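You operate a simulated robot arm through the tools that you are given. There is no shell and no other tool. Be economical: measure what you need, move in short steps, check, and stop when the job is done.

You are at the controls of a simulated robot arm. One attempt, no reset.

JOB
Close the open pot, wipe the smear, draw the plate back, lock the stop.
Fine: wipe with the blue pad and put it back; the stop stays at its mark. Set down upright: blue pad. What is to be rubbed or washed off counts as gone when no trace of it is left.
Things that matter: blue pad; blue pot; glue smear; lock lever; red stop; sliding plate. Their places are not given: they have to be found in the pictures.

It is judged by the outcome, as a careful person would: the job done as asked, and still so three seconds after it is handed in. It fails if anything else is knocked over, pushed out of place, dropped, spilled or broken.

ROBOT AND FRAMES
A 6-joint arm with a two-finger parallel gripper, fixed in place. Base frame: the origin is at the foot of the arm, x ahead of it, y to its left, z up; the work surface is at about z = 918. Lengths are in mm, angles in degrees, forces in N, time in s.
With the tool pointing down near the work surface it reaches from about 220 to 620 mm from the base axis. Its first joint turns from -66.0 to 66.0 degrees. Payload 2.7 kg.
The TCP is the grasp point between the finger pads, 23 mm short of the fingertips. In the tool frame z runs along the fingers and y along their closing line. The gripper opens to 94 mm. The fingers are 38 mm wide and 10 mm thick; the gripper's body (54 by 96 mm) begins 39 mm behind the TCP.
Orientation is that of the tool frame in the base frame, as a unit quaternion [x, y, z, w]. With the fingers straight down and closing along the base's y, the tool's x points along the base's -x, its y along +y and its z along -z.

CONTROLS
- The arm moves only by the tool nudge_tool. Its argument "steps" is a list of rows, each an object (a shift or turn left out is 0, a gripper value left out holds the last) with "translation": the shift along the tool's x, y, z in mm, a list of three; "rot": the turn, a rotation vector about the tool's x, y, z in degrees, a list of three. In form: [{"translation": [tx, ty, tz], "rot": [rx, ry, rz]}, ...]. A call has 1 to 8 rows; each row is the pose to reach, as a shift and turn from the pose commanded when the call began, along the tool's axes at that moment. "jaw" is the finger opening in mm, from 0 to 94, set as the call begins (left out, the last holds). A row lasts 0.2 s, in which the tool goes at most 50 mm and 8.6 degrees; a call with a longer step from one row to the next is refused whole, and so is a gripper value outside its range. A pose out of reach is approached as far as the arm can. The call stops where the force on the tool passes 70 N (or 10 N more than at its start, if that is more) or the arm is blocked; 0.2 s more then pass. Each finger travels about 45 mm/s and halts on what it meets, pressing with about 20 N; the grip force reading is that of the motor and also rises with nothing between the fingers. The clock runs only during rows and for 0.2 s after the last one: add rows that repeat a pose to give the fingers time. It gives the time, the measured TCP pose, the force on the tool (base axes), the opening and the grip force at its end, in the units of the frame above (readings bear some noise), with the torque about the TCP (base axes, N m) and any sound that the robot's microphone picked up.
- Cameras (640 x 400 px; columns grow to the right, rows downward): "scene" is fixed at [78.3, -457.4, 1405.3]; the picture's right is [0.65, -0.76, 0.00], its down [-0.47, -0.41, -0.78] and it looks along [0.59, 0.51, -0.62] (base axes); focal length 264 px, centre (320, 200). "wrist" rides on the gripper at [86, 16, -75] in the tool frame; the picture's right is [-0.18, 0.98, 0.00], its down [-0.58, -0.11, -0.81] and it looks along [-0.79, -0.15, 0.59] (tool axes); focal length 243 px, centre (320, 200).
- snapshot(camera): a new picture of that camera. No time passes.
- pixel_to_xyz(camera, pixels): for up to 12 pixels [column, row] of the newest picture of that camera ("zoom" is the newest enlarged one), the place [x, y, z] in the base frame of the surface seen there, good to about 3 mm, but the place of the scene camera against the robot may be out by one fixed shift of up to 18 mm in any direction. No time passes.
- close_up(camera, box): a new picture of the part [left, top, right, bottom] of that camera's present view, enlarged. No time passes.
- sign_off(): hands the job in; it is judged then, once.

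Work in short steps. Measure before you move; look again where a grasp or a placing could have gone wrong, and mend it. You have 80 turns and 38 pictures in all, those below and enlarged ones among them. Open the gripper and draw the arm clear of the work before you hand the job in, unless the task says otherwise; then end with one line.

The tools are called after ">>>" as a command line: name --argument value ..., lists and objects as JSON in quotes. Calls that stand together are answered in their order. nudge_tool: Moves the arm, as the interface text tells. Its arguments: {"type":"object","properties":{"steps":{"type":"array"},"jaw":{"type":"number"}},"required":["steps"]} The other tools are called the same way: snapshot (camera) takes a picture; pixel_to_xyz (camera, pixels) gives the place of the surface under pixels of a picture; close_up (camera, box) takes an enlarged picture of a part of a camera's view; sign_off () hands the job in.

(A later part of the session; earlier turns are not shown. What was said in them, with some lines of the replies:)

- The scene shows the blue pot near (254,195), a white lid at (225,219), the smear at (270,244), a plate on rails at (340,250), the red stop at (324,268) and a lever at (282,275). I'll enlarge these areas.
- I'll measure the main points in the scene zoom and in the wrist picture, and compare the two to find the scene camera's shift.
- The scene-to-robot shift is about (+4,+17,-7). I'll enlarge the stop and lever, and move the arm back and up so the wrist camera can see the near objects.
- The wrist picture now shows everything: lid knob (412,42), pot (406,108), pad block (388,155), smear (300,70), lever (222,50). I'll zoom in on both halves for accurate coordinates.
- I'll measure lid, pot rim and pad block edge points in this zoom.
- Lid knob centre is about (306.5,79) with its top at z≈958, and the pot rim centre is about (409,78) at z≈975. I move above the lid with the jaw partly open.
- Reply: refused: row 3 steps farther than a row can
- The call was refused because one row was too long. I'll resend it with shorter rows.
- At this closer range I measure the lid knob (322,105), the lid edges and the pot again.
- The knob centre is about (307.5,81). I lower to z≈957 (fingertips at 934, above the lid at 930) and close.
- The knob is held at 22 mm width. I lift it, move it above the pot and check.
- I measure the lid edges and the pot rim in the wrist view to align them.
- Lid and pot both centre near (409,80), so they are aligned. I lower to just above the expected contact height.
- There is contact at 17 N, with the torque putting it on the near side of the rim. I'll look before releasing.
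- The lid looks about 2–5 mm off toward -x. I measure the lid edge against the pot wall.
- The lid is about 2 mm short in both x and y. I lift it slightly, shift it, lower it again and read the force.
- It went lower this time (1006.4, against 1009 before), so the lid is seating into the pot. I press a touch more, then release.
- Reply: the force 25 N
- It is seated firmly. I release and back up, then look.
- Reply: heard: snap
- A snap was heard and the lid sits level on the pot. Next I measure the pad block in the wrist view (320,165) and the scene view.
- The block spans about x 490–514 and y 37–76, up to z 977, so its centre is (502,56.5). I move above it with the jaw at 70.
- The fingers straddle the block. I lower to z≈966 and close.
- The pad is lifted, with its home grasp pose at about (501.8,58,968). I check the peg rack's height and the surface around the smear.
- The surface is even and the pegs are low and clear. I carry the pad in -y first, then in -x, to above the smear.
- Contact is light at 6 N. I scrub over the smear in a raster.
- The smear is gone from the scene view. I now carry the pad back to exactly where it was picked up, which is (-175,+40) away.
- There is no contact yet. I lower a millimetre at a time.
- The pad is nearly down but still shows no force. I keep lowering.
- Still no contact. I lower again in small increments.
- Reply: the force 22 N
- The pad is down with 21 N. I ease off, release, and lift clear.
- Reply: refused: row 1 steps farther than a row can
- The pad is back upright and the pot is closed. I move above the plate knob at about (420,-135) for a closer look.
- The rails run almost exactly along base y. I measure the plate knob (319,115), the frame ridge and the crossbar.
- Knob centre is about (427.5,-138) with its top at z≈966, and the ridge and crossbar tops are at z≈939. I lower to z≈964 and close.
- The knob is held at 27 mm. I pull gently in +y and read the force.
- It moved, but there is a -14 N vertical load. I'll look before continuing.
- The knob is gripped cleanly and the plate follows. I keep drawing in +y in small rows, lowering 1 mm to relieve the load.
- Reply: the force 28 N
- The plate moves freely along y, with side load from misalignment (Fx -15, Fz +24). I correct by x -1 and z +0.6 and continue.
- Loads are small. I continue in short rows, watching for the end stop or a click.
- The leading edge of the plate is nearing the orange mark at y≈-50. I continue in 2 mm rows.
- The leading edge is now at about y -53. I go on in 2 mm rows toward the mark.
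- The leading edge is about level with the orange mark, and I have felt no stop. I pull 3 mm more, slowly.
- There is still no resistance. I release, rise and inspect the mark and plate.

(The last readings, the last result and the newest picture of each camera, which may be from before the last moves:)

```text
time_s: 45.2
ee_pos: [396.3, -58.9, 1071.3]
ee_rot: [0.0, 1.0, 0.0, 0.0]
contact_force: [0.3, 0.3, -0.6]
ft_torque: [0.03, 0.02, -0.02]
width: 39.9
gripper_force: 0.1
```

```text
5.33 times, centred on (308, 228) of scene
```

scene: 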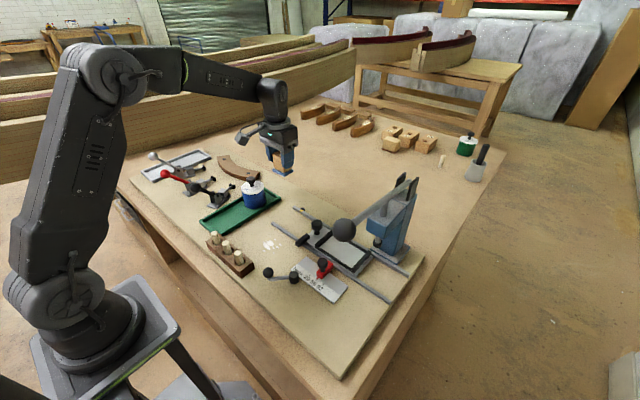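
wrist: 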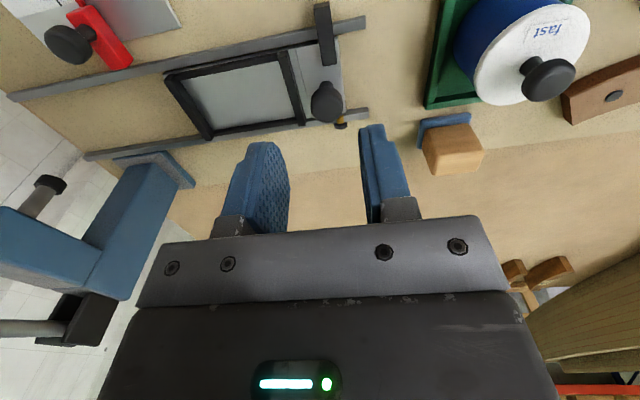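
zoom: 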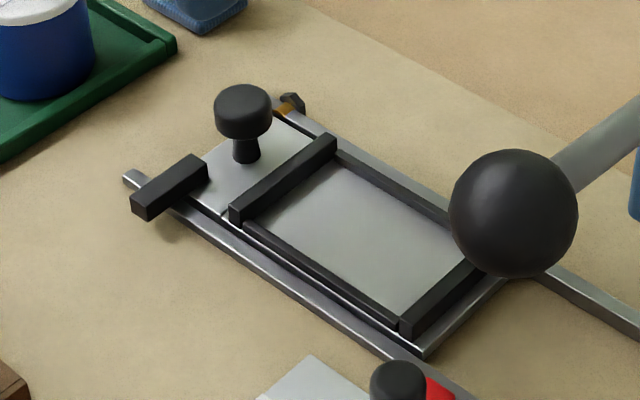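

I enlarge the mark region next to the knob at (330,105).

>>> close_up --camera "wrist" --box '[280, 60, 400, 140]'

>>> pixel_to_xyz --camera "wrist" --pixels '[[341, 70], [342, 95], [340, 124], [341, 119], [345, 116], [368, 112], [324, 60], [364, 25], [326, 40], [334, 40], [316, 40]]'

```text
5.00 times, centred on (340, 100) of wrist
```

zoom: 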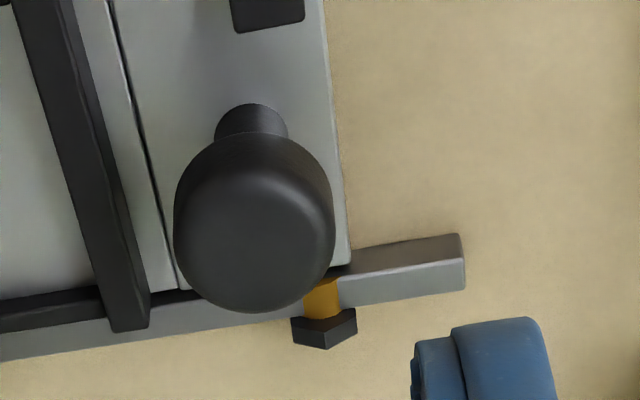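

```text
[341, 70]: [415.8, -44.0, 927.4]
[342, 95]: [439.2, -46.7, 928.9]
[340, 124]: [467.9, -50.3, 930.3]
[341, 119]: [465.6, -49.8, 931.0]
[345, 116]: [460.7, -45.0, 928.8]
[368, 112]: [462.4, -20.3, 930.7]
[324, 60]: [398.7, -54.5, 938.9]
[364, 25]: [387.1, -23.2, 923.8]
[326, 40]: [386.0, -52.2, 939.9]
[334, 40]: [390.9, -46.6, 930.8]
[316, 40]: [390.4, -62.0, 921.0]
```

The plate's leading edge (y≈-45) has just reached the orange plunger (y≈-50). I regrip the knob and probe further for a click or a stop.

>>> nudge_tool --jaw 40 --steps '[{"translation": [-30, 0, 10]}, {"translation": [-30, 0, 50]}, {"translation": [-30, 0, 80]}, {"translation": [-30, 0, 99]}, {"translation": [-30, 0, 99]}]'

>>> nudge_tool --jaw 8 --steps '[{"translation": [0, 0, 0]}, {"translation": [0, 0, 0]}, {"translation": [0, 0, 0]}, {"translation": [0, 1, 0]}, {"translation": [0, 2, 0]}, {"translation": [0, 3, 0]}, {"translation": [0, 3, 0]}]'

```text
time_s: 46.4
ee_pos: [426.6, -56.6, 968.0]
ee_rot: [0.001, 1.0, 0.001, 0.001]
contact_force: [1.4, -0.2, 0.4]
ft_torque: [-0.03, 0.04, 0.02]
width: 39.8
gripper_force: 0.1
```

```text
time_s: 48.0
ee_pos: [424.6, -54.8, 967.4]
ee_rot: [-0.001, 1.0, -0.001, 0.0]
contact_force: [-1.9, -1.3, 7.6]
ft_torque: [-0.08, 1.31, -0.04]
width: 27.3
gripper_force: 45.0
```

I keep pulling in 1.5 mm rows, listening for a sound.

>>> nudge_tool --steps '[{"translation": [0, 1.5, 0]}, {"translation": [0, 3, 0]}, {"translation": [0, 4.5, 0]}, {"translation": [0, 6, 0]}, {"translation": [0, 6, 0]}]'

```text
time_s: 49.2
ee_pos: [424.9, -49.3, 968.4]
ee_rot: [0.0, 1.0, 0.0, -0.001]
contact_force: [-17.6, -1.0, 16.3]
ft_torque: [0.05, -0.39, -0.06]
width: 27.2
gripper_force: 45.1
```

Nothing yet. I continue with a small x correction.

>>> nudge_tool --steps '[{"translation": [0.6, 1.5, -0.4]}, {"translation": [0.6, 3, -0.4]}, {"translation": [0.6, 4.5, -0.4]}, {"translation": [0.6, 6, -0.4]}, {"translation": [0.6, 7.5, -0.4]}, {"translation": [0.6, 9, -0.4]}, {"translation": [0.6, 9, -0.4]}]'

```text
time_s: 50.8
ee_pos: [424.8, -39.5, 967.1]
ee_rot: [-0.001, 1.0, -0.001, 0.001]
contact_force: [-6.3, 2.9, 8.0]
ft_torque: [0.05, -0.26, 0.17]
width: 27.4
gripper_force: 44.2
```

Still free, with the leading edge at about y -25. I pull another 8 mm slowly, up to the rail end at most.

>>> nudge_tool --steps '[{"translation": [0, 1.5, 0]}, {"translation": [0, 3, 0]}, {"translation": [0, 4.5, 0]}, {"translation": [0, 6, 0]}, {"translation": [0, 7.5, 0]}, {"translation": [0, 7.5, 0]}]'

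>>> close_up --camera "scene" --box '[260, 190, 388, 290]'

```text
time_s: 52.2
ee_pos: [425.3, -37.3, 968.4]
ee_rot: [0.001, 1.0, -0.002, 0.0]
contact_force: [5.8, -42.5, -8.3]
ft_torque: [-0.76, 0.32, -0.27]
width: 27.7
gripper_force: 45.0
```

```text
4.00 times, centred on (324, 240) of scene
```

zoom: 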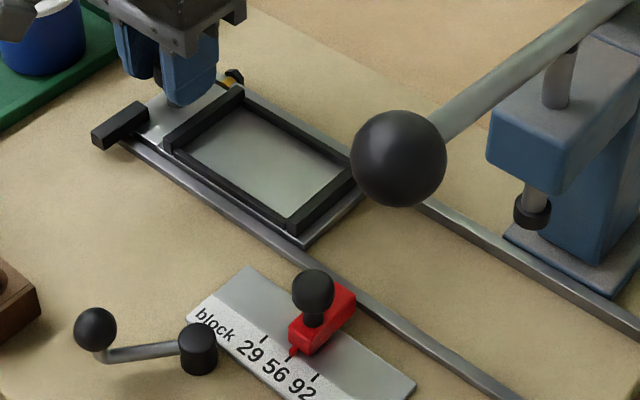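

The pull met a firm stop (-42 N in y) after about 100 mm of travel, so the plate is fully back. I relax 4 mm to unload, open and rise.

>>> nudge_tool --steps '[{"translation": [0, -4, 0]}, {"translation": [0, -4, 0]}]'

>>> nudge_tool --jaw 42 --steps '[{"translation": [0, 0, 0]}, {"translation": [0, 0, 0]}, {"translation": [0, 0, -25]}, {"translation": [0, 0, -70]}, {"translation": [30, -30, -90]}, {"translation": [60, -60, -100]}, {"translation": [90, -90, -105]}, {"translation": [90, -90, -105]}]'

```text
time_s: 52.8
ee_pos: [425.7, -37.7, 967.8]
ee_rot: [-0.001, 1.0, 0.0, 0.0]
contact_force: [1.1, -16.9, -4.6]
ft_torque: [-0.35, -0.21, -0.04]
width: 27.4
gripper_force: 44.9
```

```text
time_s: 54.6
ee_pos: [335.0, -127.8, 1072.5]
ee_rot: [0.0, 1.0, 0.0, 0.001]
contact_force: [-0.6, 0.3, -1.0]
ft_torque: [0.0, -0.02, -0.02]
width: 41.9
gripper_force: 0.0
```

Now the lever. I move over it with the wrist camera to see its pivot and any marks.

>>> nudge_tool --steps '[{"translation": [35, -20, 0]}, {"translation": [70, -45, 0]}, {"translation": [70, -45, 0]}]'

>>> snapshot --camera "wrist"

```text
time_s: 55.4
ee_pos: [264.2, -172.2, 1071.6]
ee_rot: [-0.001, 1.0, 0.0, 0.0]
contact_force: [0.8, 0.4, 0.3]
ft_torque: [-0.01, -0.02, 0.01]
width: 42.0
gripper_force: 0.1
```

```text
6 pictures are left
```

wrist: 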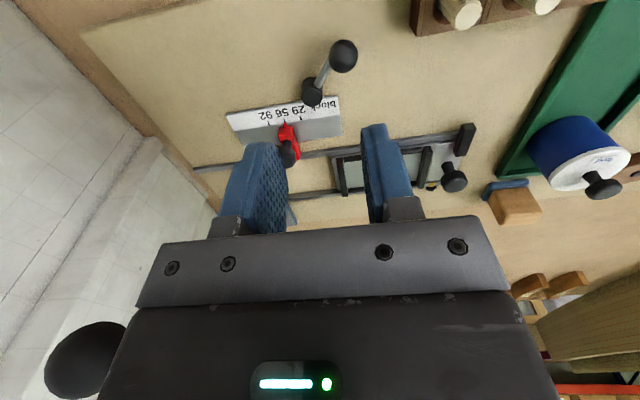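

I measure the lever: ball near (343,55), post near (312,92), and the stop near (288,140).

>>> pixel_to_xyz --camera "wrist" --pixels '[[343, 55], [330, 55], [356, 55], [343, 42], [343, 68], [312, 92], [303, 92], [321, 92], [312, 100], [322, 76], [288, 152], [287, 128]]'

>>> close_up --camera "wrist" --box '[220, 30, 380, 170]'

```text
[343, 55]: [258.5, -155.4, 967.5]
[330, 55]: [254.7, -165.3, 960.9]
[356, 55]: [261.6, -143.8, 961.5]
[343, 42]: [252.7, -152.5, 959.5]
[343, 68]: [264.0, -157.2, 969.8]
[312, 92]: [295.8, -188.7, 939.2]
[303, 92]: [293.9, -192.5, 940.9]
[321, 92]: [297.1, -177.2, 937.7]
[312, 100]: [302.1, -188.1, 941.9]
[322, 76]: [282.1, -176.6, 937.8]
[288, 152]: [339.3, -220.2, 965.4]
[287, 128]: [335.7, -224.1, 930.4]
```

```text
2.86 times, centred on (300, 100) of wrist
```

zoom: 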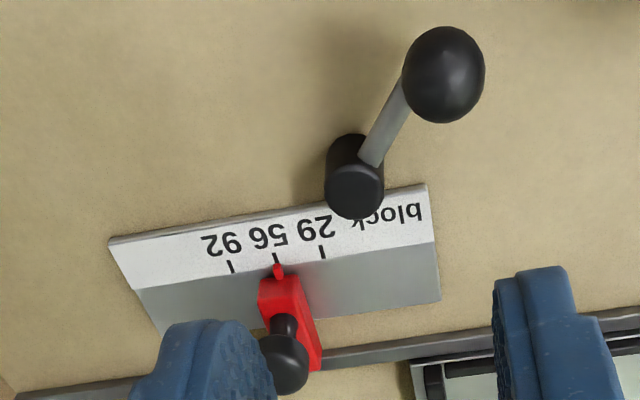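

The ball centre is (258,-154.5,960) and the post is (297,-185), giving an arm of about 50 mm. I yaw the tool 38° so the fingers close along the tangent, and move above the ball.

>>> nudge_tool --jaw 44 --steps '[{"translation": [6, 17.5, 10], "rot": [0, 0, 8]}, {"translation": [6, 17.5, 30], "rot": [0, 0, 16]}, {"translation": [6, 17.5, 50], "rot": [0, 0, 24]}, {"translation": [6, 17.5, 62], "rot": [0, 0, 32]}, {"translation": [6, 17.5, 62], "rot": [0, 0, 38]}, {"translation": [6, 17.5, 62], "rot": [0, 0, 38]}]'

>>> close_up --camera "wrist" --box '[160, 0, 480, 200]'

```text
time_s: 56.8
ee_pos: [260.0, -155.2, 1012.4]
ee_rot: [0.326, 0.946, 0.0, 0.0]
contact_force: [-0.3, -0.1, 0.5]
ft_torque: [0.0, 0.01, -0.03]
width: 44.0
gripper_force: 0.0
```

```text
2.00 times, centred on (320, 100) of wrist
```

zoom: 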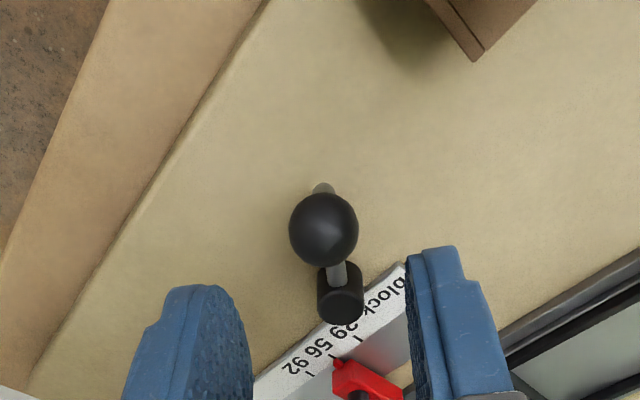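

The ball sits between the fingers. I lower to z≈966 and close on it.

>>> nudge_tool --jaw 44 --steps '[{"translation": [1, 0, 25]}, {"translation": [1, 0, 46]}, {"translation": [1, 0, 46]}]'

>>> nudge_tool --jaw 8 --steps '[{"translation": [0, 0, 0]}, {"translation": [0, 0, 0]}, {"translation": [0, 0, 0]}, {"translation": [0, 0, 0]}]'

```text
time_s: 57.6
ee_pos: [258.2, -155.6, 966.1]
ee_rot: [0.326, 0.945, 0.0, 0.0]
contact_force: [0.7, -0.2, -0.1]
ft_torque: [0.05, 0.0, 0.03]
width: 43.9
gripper_force: 0.1
```

```text
time_s: 58.6
ee_pos: [257.9, -154.8, 965.3]
ee_rot: [0.325, 0.946, 0.0, 0.0]
contact_force: [0.4, 1.8, -4.0]
ft_torque: [0.02, -0.02, 0.04]
width: 21.3
gripper_force: 44.8
```

Gripped at 21 mm. Tool x is radial and tool y is the clockwise tangent. I test a 12° clockwise turn on R=50.

>>> nudge_tool --steps '[{"translation": [-0.1, 2.6, 0], "rot": [0, 0, 3]}, {"translation": [-0.3, 5.2, 0], "rot": [0, 0, 6]}, {"translation": [-0.6, 7.8, 0], "rot": [0, 0, 9]}, {"translation": [-1.1, 10.4, 0], "rot": [0, 0, 12]}, {"translation": [-1.1, 10.4, 0], "rot": [0, 0, 12]}]'

```text
time_s: 59.6
ee_pos: [261.9, -152.1, 964.8]
ee_rot: [0.42, 0.907, -0.006, -0.003]
contact_force: [-16.6, -30.7, 0.6]
ft_torque: [-0.36, 0.08, -0.17]
width: 21.0
gripper_force: 45.3
stopped in row 5: the force on the tool passed its limit at 72 N (the readings are from after the stop); the commanded pose is now the measured one
```

Clockwise is blocked (over 70 N after about 4 mm), so it is already at that limit. I return to the start angle and then turn the other way.

>>> nudge_tool --steps '[{"translation": [0.2, -2.4, 0], "rot": [0, 0, -6]}, {"translation": [0.5, -4.8, 0], "rot": [0, 0, -11.7]}, {"translation": [0.5, -4.8, 0], "rot": [0, 0, -11.7]}]'

```text
time_s: 60.5
ee_pos: [260.1, -153.0, 966.0]
ee_rot: [0.324, 0.946, -0.003, -0.001]
contact_force: [-8.0, -1.4, 17.8]
ft_torque: [0.28, 0.33, -0.07]
width: 21.1
gripper_force: 45.0
```

Back at the start angle. Now I test 15° counterclockwise.

>>> nudge_tool --steps '[{"translation": [-0.1, -2.6, 0], "rot": [0, 0, -3]}, {"translation": [-0.3, -5.2, 0], "rot": [0, 0, -6]}, {"translation": [-0.6, -7.8, 0], "rot": [0, 0, -9]}, {"translation": [-1.1, -10.4, 0], "rot": [0, 0, -12]}, {"translation": [-1.7, -12.9, 0], "rot": [0, 0, -15]}, {"translation": [-1.7, -12.9, 0], "rot": [0, 0, -15]}]'

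```text
time_s: 61.9
ee_pos: [251.3, -163.5, 964.6]
ee_rot: [0.199, 0.98, -0.004, -0.001]
contact_force: [-0.9, -4.1, 8.8]
ft_torque: [-0.18, -0.28, -0.19]
width: 21.3
gripper_force: 45.2
```

It turns freely counterclockwise. I continue another 30°.

>>> nudge_tool --steps '[{"translation": [-0.2, -4.4, 0], "rot": [0, 0, -5]}, {"translation": [-0.8, -8.7, 0], "rot": [0, 0, -10]}, {"translation": [-1.7, -12.9, 0], "rot": [0, 0, -15]}, {"translation": [-3.0, -17.1, 0], "rot": [0, 0, -20]}, {"translation": [-4.7, -21.1, 0], "rot": [0, 0, -25]}, {"translation": [-6.7, -25, 0], "rot": [0, 0, -30]}, {"translation": [-6.7, -25, 0], "rot": [0, 0, -30]}]'

```text
time_s: 63.5
ee_pos: [247.0, -188.6, 964.8]
ee_rot: [-0.062, 0.998, -0.002, -0.006]
contact_force: [-19.6, -5.2, 3.9]
ft_torque: [-0.06, 0.17, -0.16]
width: 21.1
gripper_force: 44.8
```

The arm is at about 184°. A radial load of 20 N points outward, so I add 1 mm of radius and continue 30°.

>>> nudge_tool --steps '[{"translation": [0.8, -4.4, 0], "rot": [0, 0, -5]}, {"translation": [0.2, -8.7, 0], "rot": [0, 0, -10]}, {"translation": [-0.7, -12.9, 0], "rot": [0, 0, -15]}, {"translation": [-2.0, -17.1, 0], "rot": [0, 0, -20]}, {"translation": [-3.7, -21.1, 0], "rot": [0, 0, -25]}, {"translation": [-5.7, -25, 0], "rot": [0, 0, -30]}, {"translation": [-5.7, -25, 0], "rot": [0, 0, -30]}]'

```text
time_s: 65.0
ee_pos: [257.0, -215.3, 964.5]
ee_rot: [-0.318, 0.948, -0.001, -0.005]
contact_force: [-30.2, -19.6, -2.5]
ft_torque: [-0.36, 0.55, 0.03]
width: 21.2
gripper_force: 44.7
```

At about 217° there is only radial load (36 N outward) and no tangential resistance. I add 1.5 mm of radius and turn on.

>>> nudge_tool --steps '[{"translation": [1.5, 0, 0]}, {"translation": [1.3, -4.4, 0], "rot": [0, 0, -5]}, {"translation": [0.8, -8.9, 0], "rot": [0, 0, -10]}, {"translation": [-0.1, -13.3, 0], "rot": [0, 0, -15]}, {"translation": [-1.5, -17.6, 0], "rot": [0, 0, -20]}, {"translation": [-1.5, -17.6, 0], "rot": [0, 0, -20]}]'

```text
time_s: 66.4
ee_pos: [262.5, -220.2, 964.0]
ee_rot: [-0.477, 0.879, 0.018, -0.011]
contact_force: [-16.3, 19.2, 24.1]
ft_torque: [0.75, 0.04, 0.2]
width: 21.2
gripper_force: 45.0
stopped in row 6: the force on the tool passed its limit at 71 N (the readings are from after the stop); the commanded pose is now the measured one
```

It is blocked tangentially at about 225°, after 85–90° of swing, so this is the other end stop. I release, rise, and check that the lever and stop stay put.

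>>> nudge_tool --jaw 44 --steps '[{"translation": [0, 0, 0]}, {"translation": [0, 0, 0]}, {"translation": [0, 0, -5]}, {"translation": [0, 0, -40]}, {"translation": [0, 0, -80]}, {"translation": [0, 0, -120]}, {"translation": [0, 0, -120]}]'

>>> close_up --camera "scene" --box '[230, 200, 390, 310]'

```text
time_s: 68.0
ee_pos: [267.2, -225.3, 1083.7]
ee_rot: [-0.477, 0.879, 0.015, -0.01]
contact_force: [-0.3, 0.1, 0.7]
ft_torque: [-0.02, -0.01, 0.02]
width: 44.0
gripper_force: 0.0
```

```text
3.64 times, centred on (310, 255) of scene
```

zoom: 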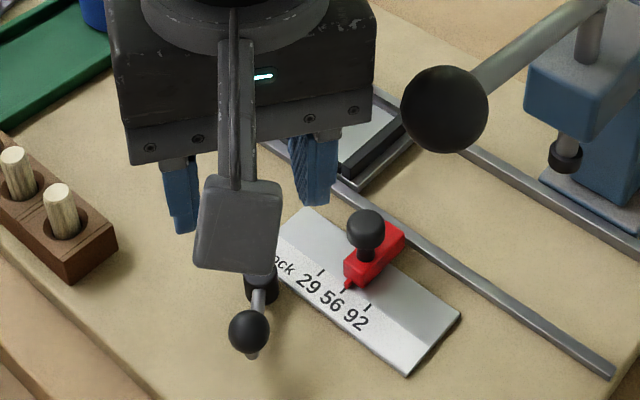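

The lever is swung over and the stop's pointer is still at 56. I measure the lever ball to check the angle it stayed at.

>>> pixel_to_xyz --camera "zoom" --pixels '[[249, 330], [232, 330], [267, 330], [262, 290], [346, 290]]'

>>> nudge_tool --steps '[{"translation": [0, 0, -30], "rot": [0, 0, 8]}, {"translation": [0, 0, -60], "rot": [0, 0, 16]}, {"translation": [0, 0, -90], "rot": [0, 0, 24]}, {"translation": [0, 0, -120], "rot": [0, 0, 32]}, {"translation": [0, 0, -120], "rot": [0, 0, 40]}, {"translation": [0, 0, -120], "rot": [0, 0, 48]}, {"translation": [0, 0, -120], "rot": [0, 0, 57]}]'

```text
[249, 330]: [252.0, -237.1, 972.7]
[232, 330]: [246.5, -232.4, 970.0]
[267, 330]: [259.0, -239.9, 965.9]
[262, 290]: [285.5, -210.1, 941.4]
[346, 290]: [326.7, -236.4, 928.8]
```

```text
refused: row 7 steps farther than a row can; nothing moved
```

The stop was hit tangentially, but I want to be sure it was the true end. I turn the tool back partly and look with the wrist camera.

>>> nudge_tool --steps '[{"translation": [0, 0, 0], "rot": [0, 0, 8]}, {"translation": [0, 0, 0], "rot": [0, 0, 16]}, {"translation": [0, 0, 0], "rot": [0, 0, 24]}, {"translation": [0, 0, 0], "rot": [0, 0, 32]}, {"translation": [0, 0, 0], "rot": [0, 0, 40]}, {"translation": [0, 0, 0], "rot": [0, 0, 48]}, {"translation": [0, 0, 0], "rot": [0, 0, 56]}, {"translation": [0, 0, 0], "rot": [0, 0, 56]}]'

>>> snapshot --camera "wrist"

```text
time_s: 69.8
ee_pos: [268.7, -225.1, 1083.7]
ee_rot: [-0.008, 1.0, 0.008, -0.015]
contact_force: [1.0, -0.3, -0.4]
ft_torque: [0.0, 0.03, -0.02]
width: 44.1
gripper_force: 0.1
```

```text
2 pictures are left
```

wrist: 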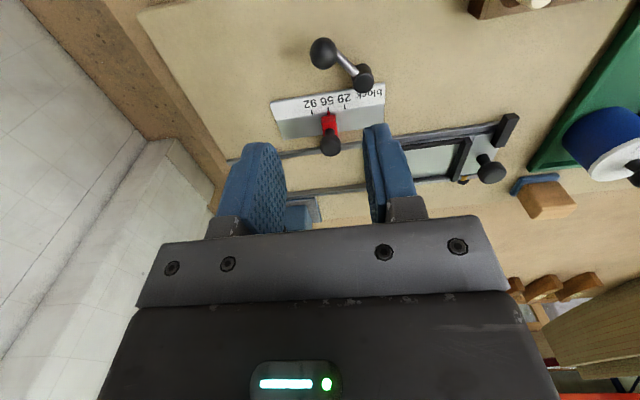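

>>> pixel_to_xyz --camera "wrist" --pixels '[[323, 53], [311, 53], [336, 53], [363, 78], [354, 80], [373, 78], [345, 62], [328, 112], [330, 150], [508, 128], [490, 172]]'

```text
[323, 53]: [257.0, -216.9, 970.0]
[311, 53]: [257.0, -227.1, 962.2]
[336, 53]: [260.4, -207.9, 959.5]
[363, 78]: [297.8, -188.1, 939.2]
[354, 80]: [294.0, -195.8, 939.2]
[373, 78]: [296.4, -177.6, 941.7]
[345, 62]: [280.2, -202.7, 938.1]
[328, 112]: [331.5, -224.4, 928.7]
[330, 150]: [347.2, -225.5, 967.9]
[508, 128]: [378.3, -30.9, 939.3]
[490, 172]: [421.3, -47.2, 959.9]
```

The ball rests at about 219° (it started at 141°), which matches a hard end stop with about 5 mm of arm flex. The smear area is clean and the plate is still drawn back. I retract the arm and take a last look.

>>> nudge_tool --jaw 90 --steps '[{"translation": [0, 20, -35]}, {"translation": [-10, 50, -70]}, {"translation": [-15, 80, -100]}, {"translation": [-15, 115, -130]}, {"translation": [-15, 150, -135]}, {"translation": [-15, 180, -135]}, {"translation": [-15, 180, -135]}]'

>>> close_up --camera "wrist" --box '[160, 0, 480, 190]'

>>> close_up --camera "scene" --box '[200, 150, 400, 310]'

```text
time_s: 71.4
ee_pos: [284.0, -43.5, 1218.6]
ee_rot: [-0.009, 1.0, 0.009, -0.016]
contact_force: [0.1, 0.0, 0.2]
ft_torque: [0.0, 0.03, 0.01]
width: 90.2
gripper_force: 0.0
```

```text
2.00 times, centred on (320, 95) of wrist
```

zoom: 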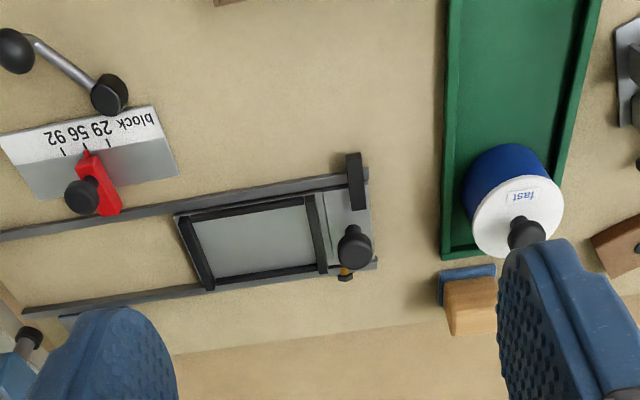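

```text
2.50 times, centred on (300, 230) of scene
```

zoom: 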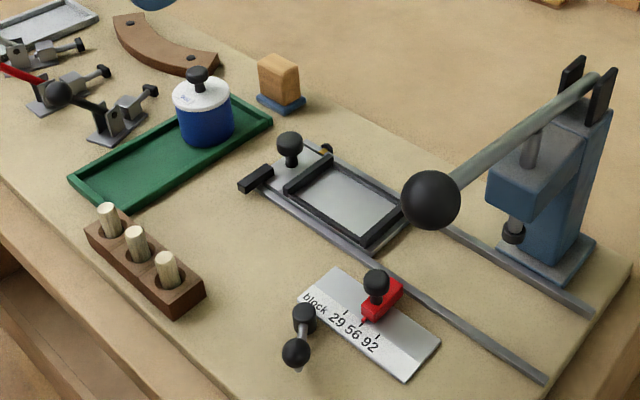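

The last pictures show the lid on the pot, no trace of the smear, the pad upright at its place, the plate at its back stop, the lever over, and the stop at 56. I hand the job in.

>>> sign_off

```text
The job is handed in.
```

I handed the job in: the pot is closed, the smear is wiped off with the pad back in place, the plate is drawn back to its stop, and the lever is swung to the end I took as locked (nothing marks it), with the stop still at 56.
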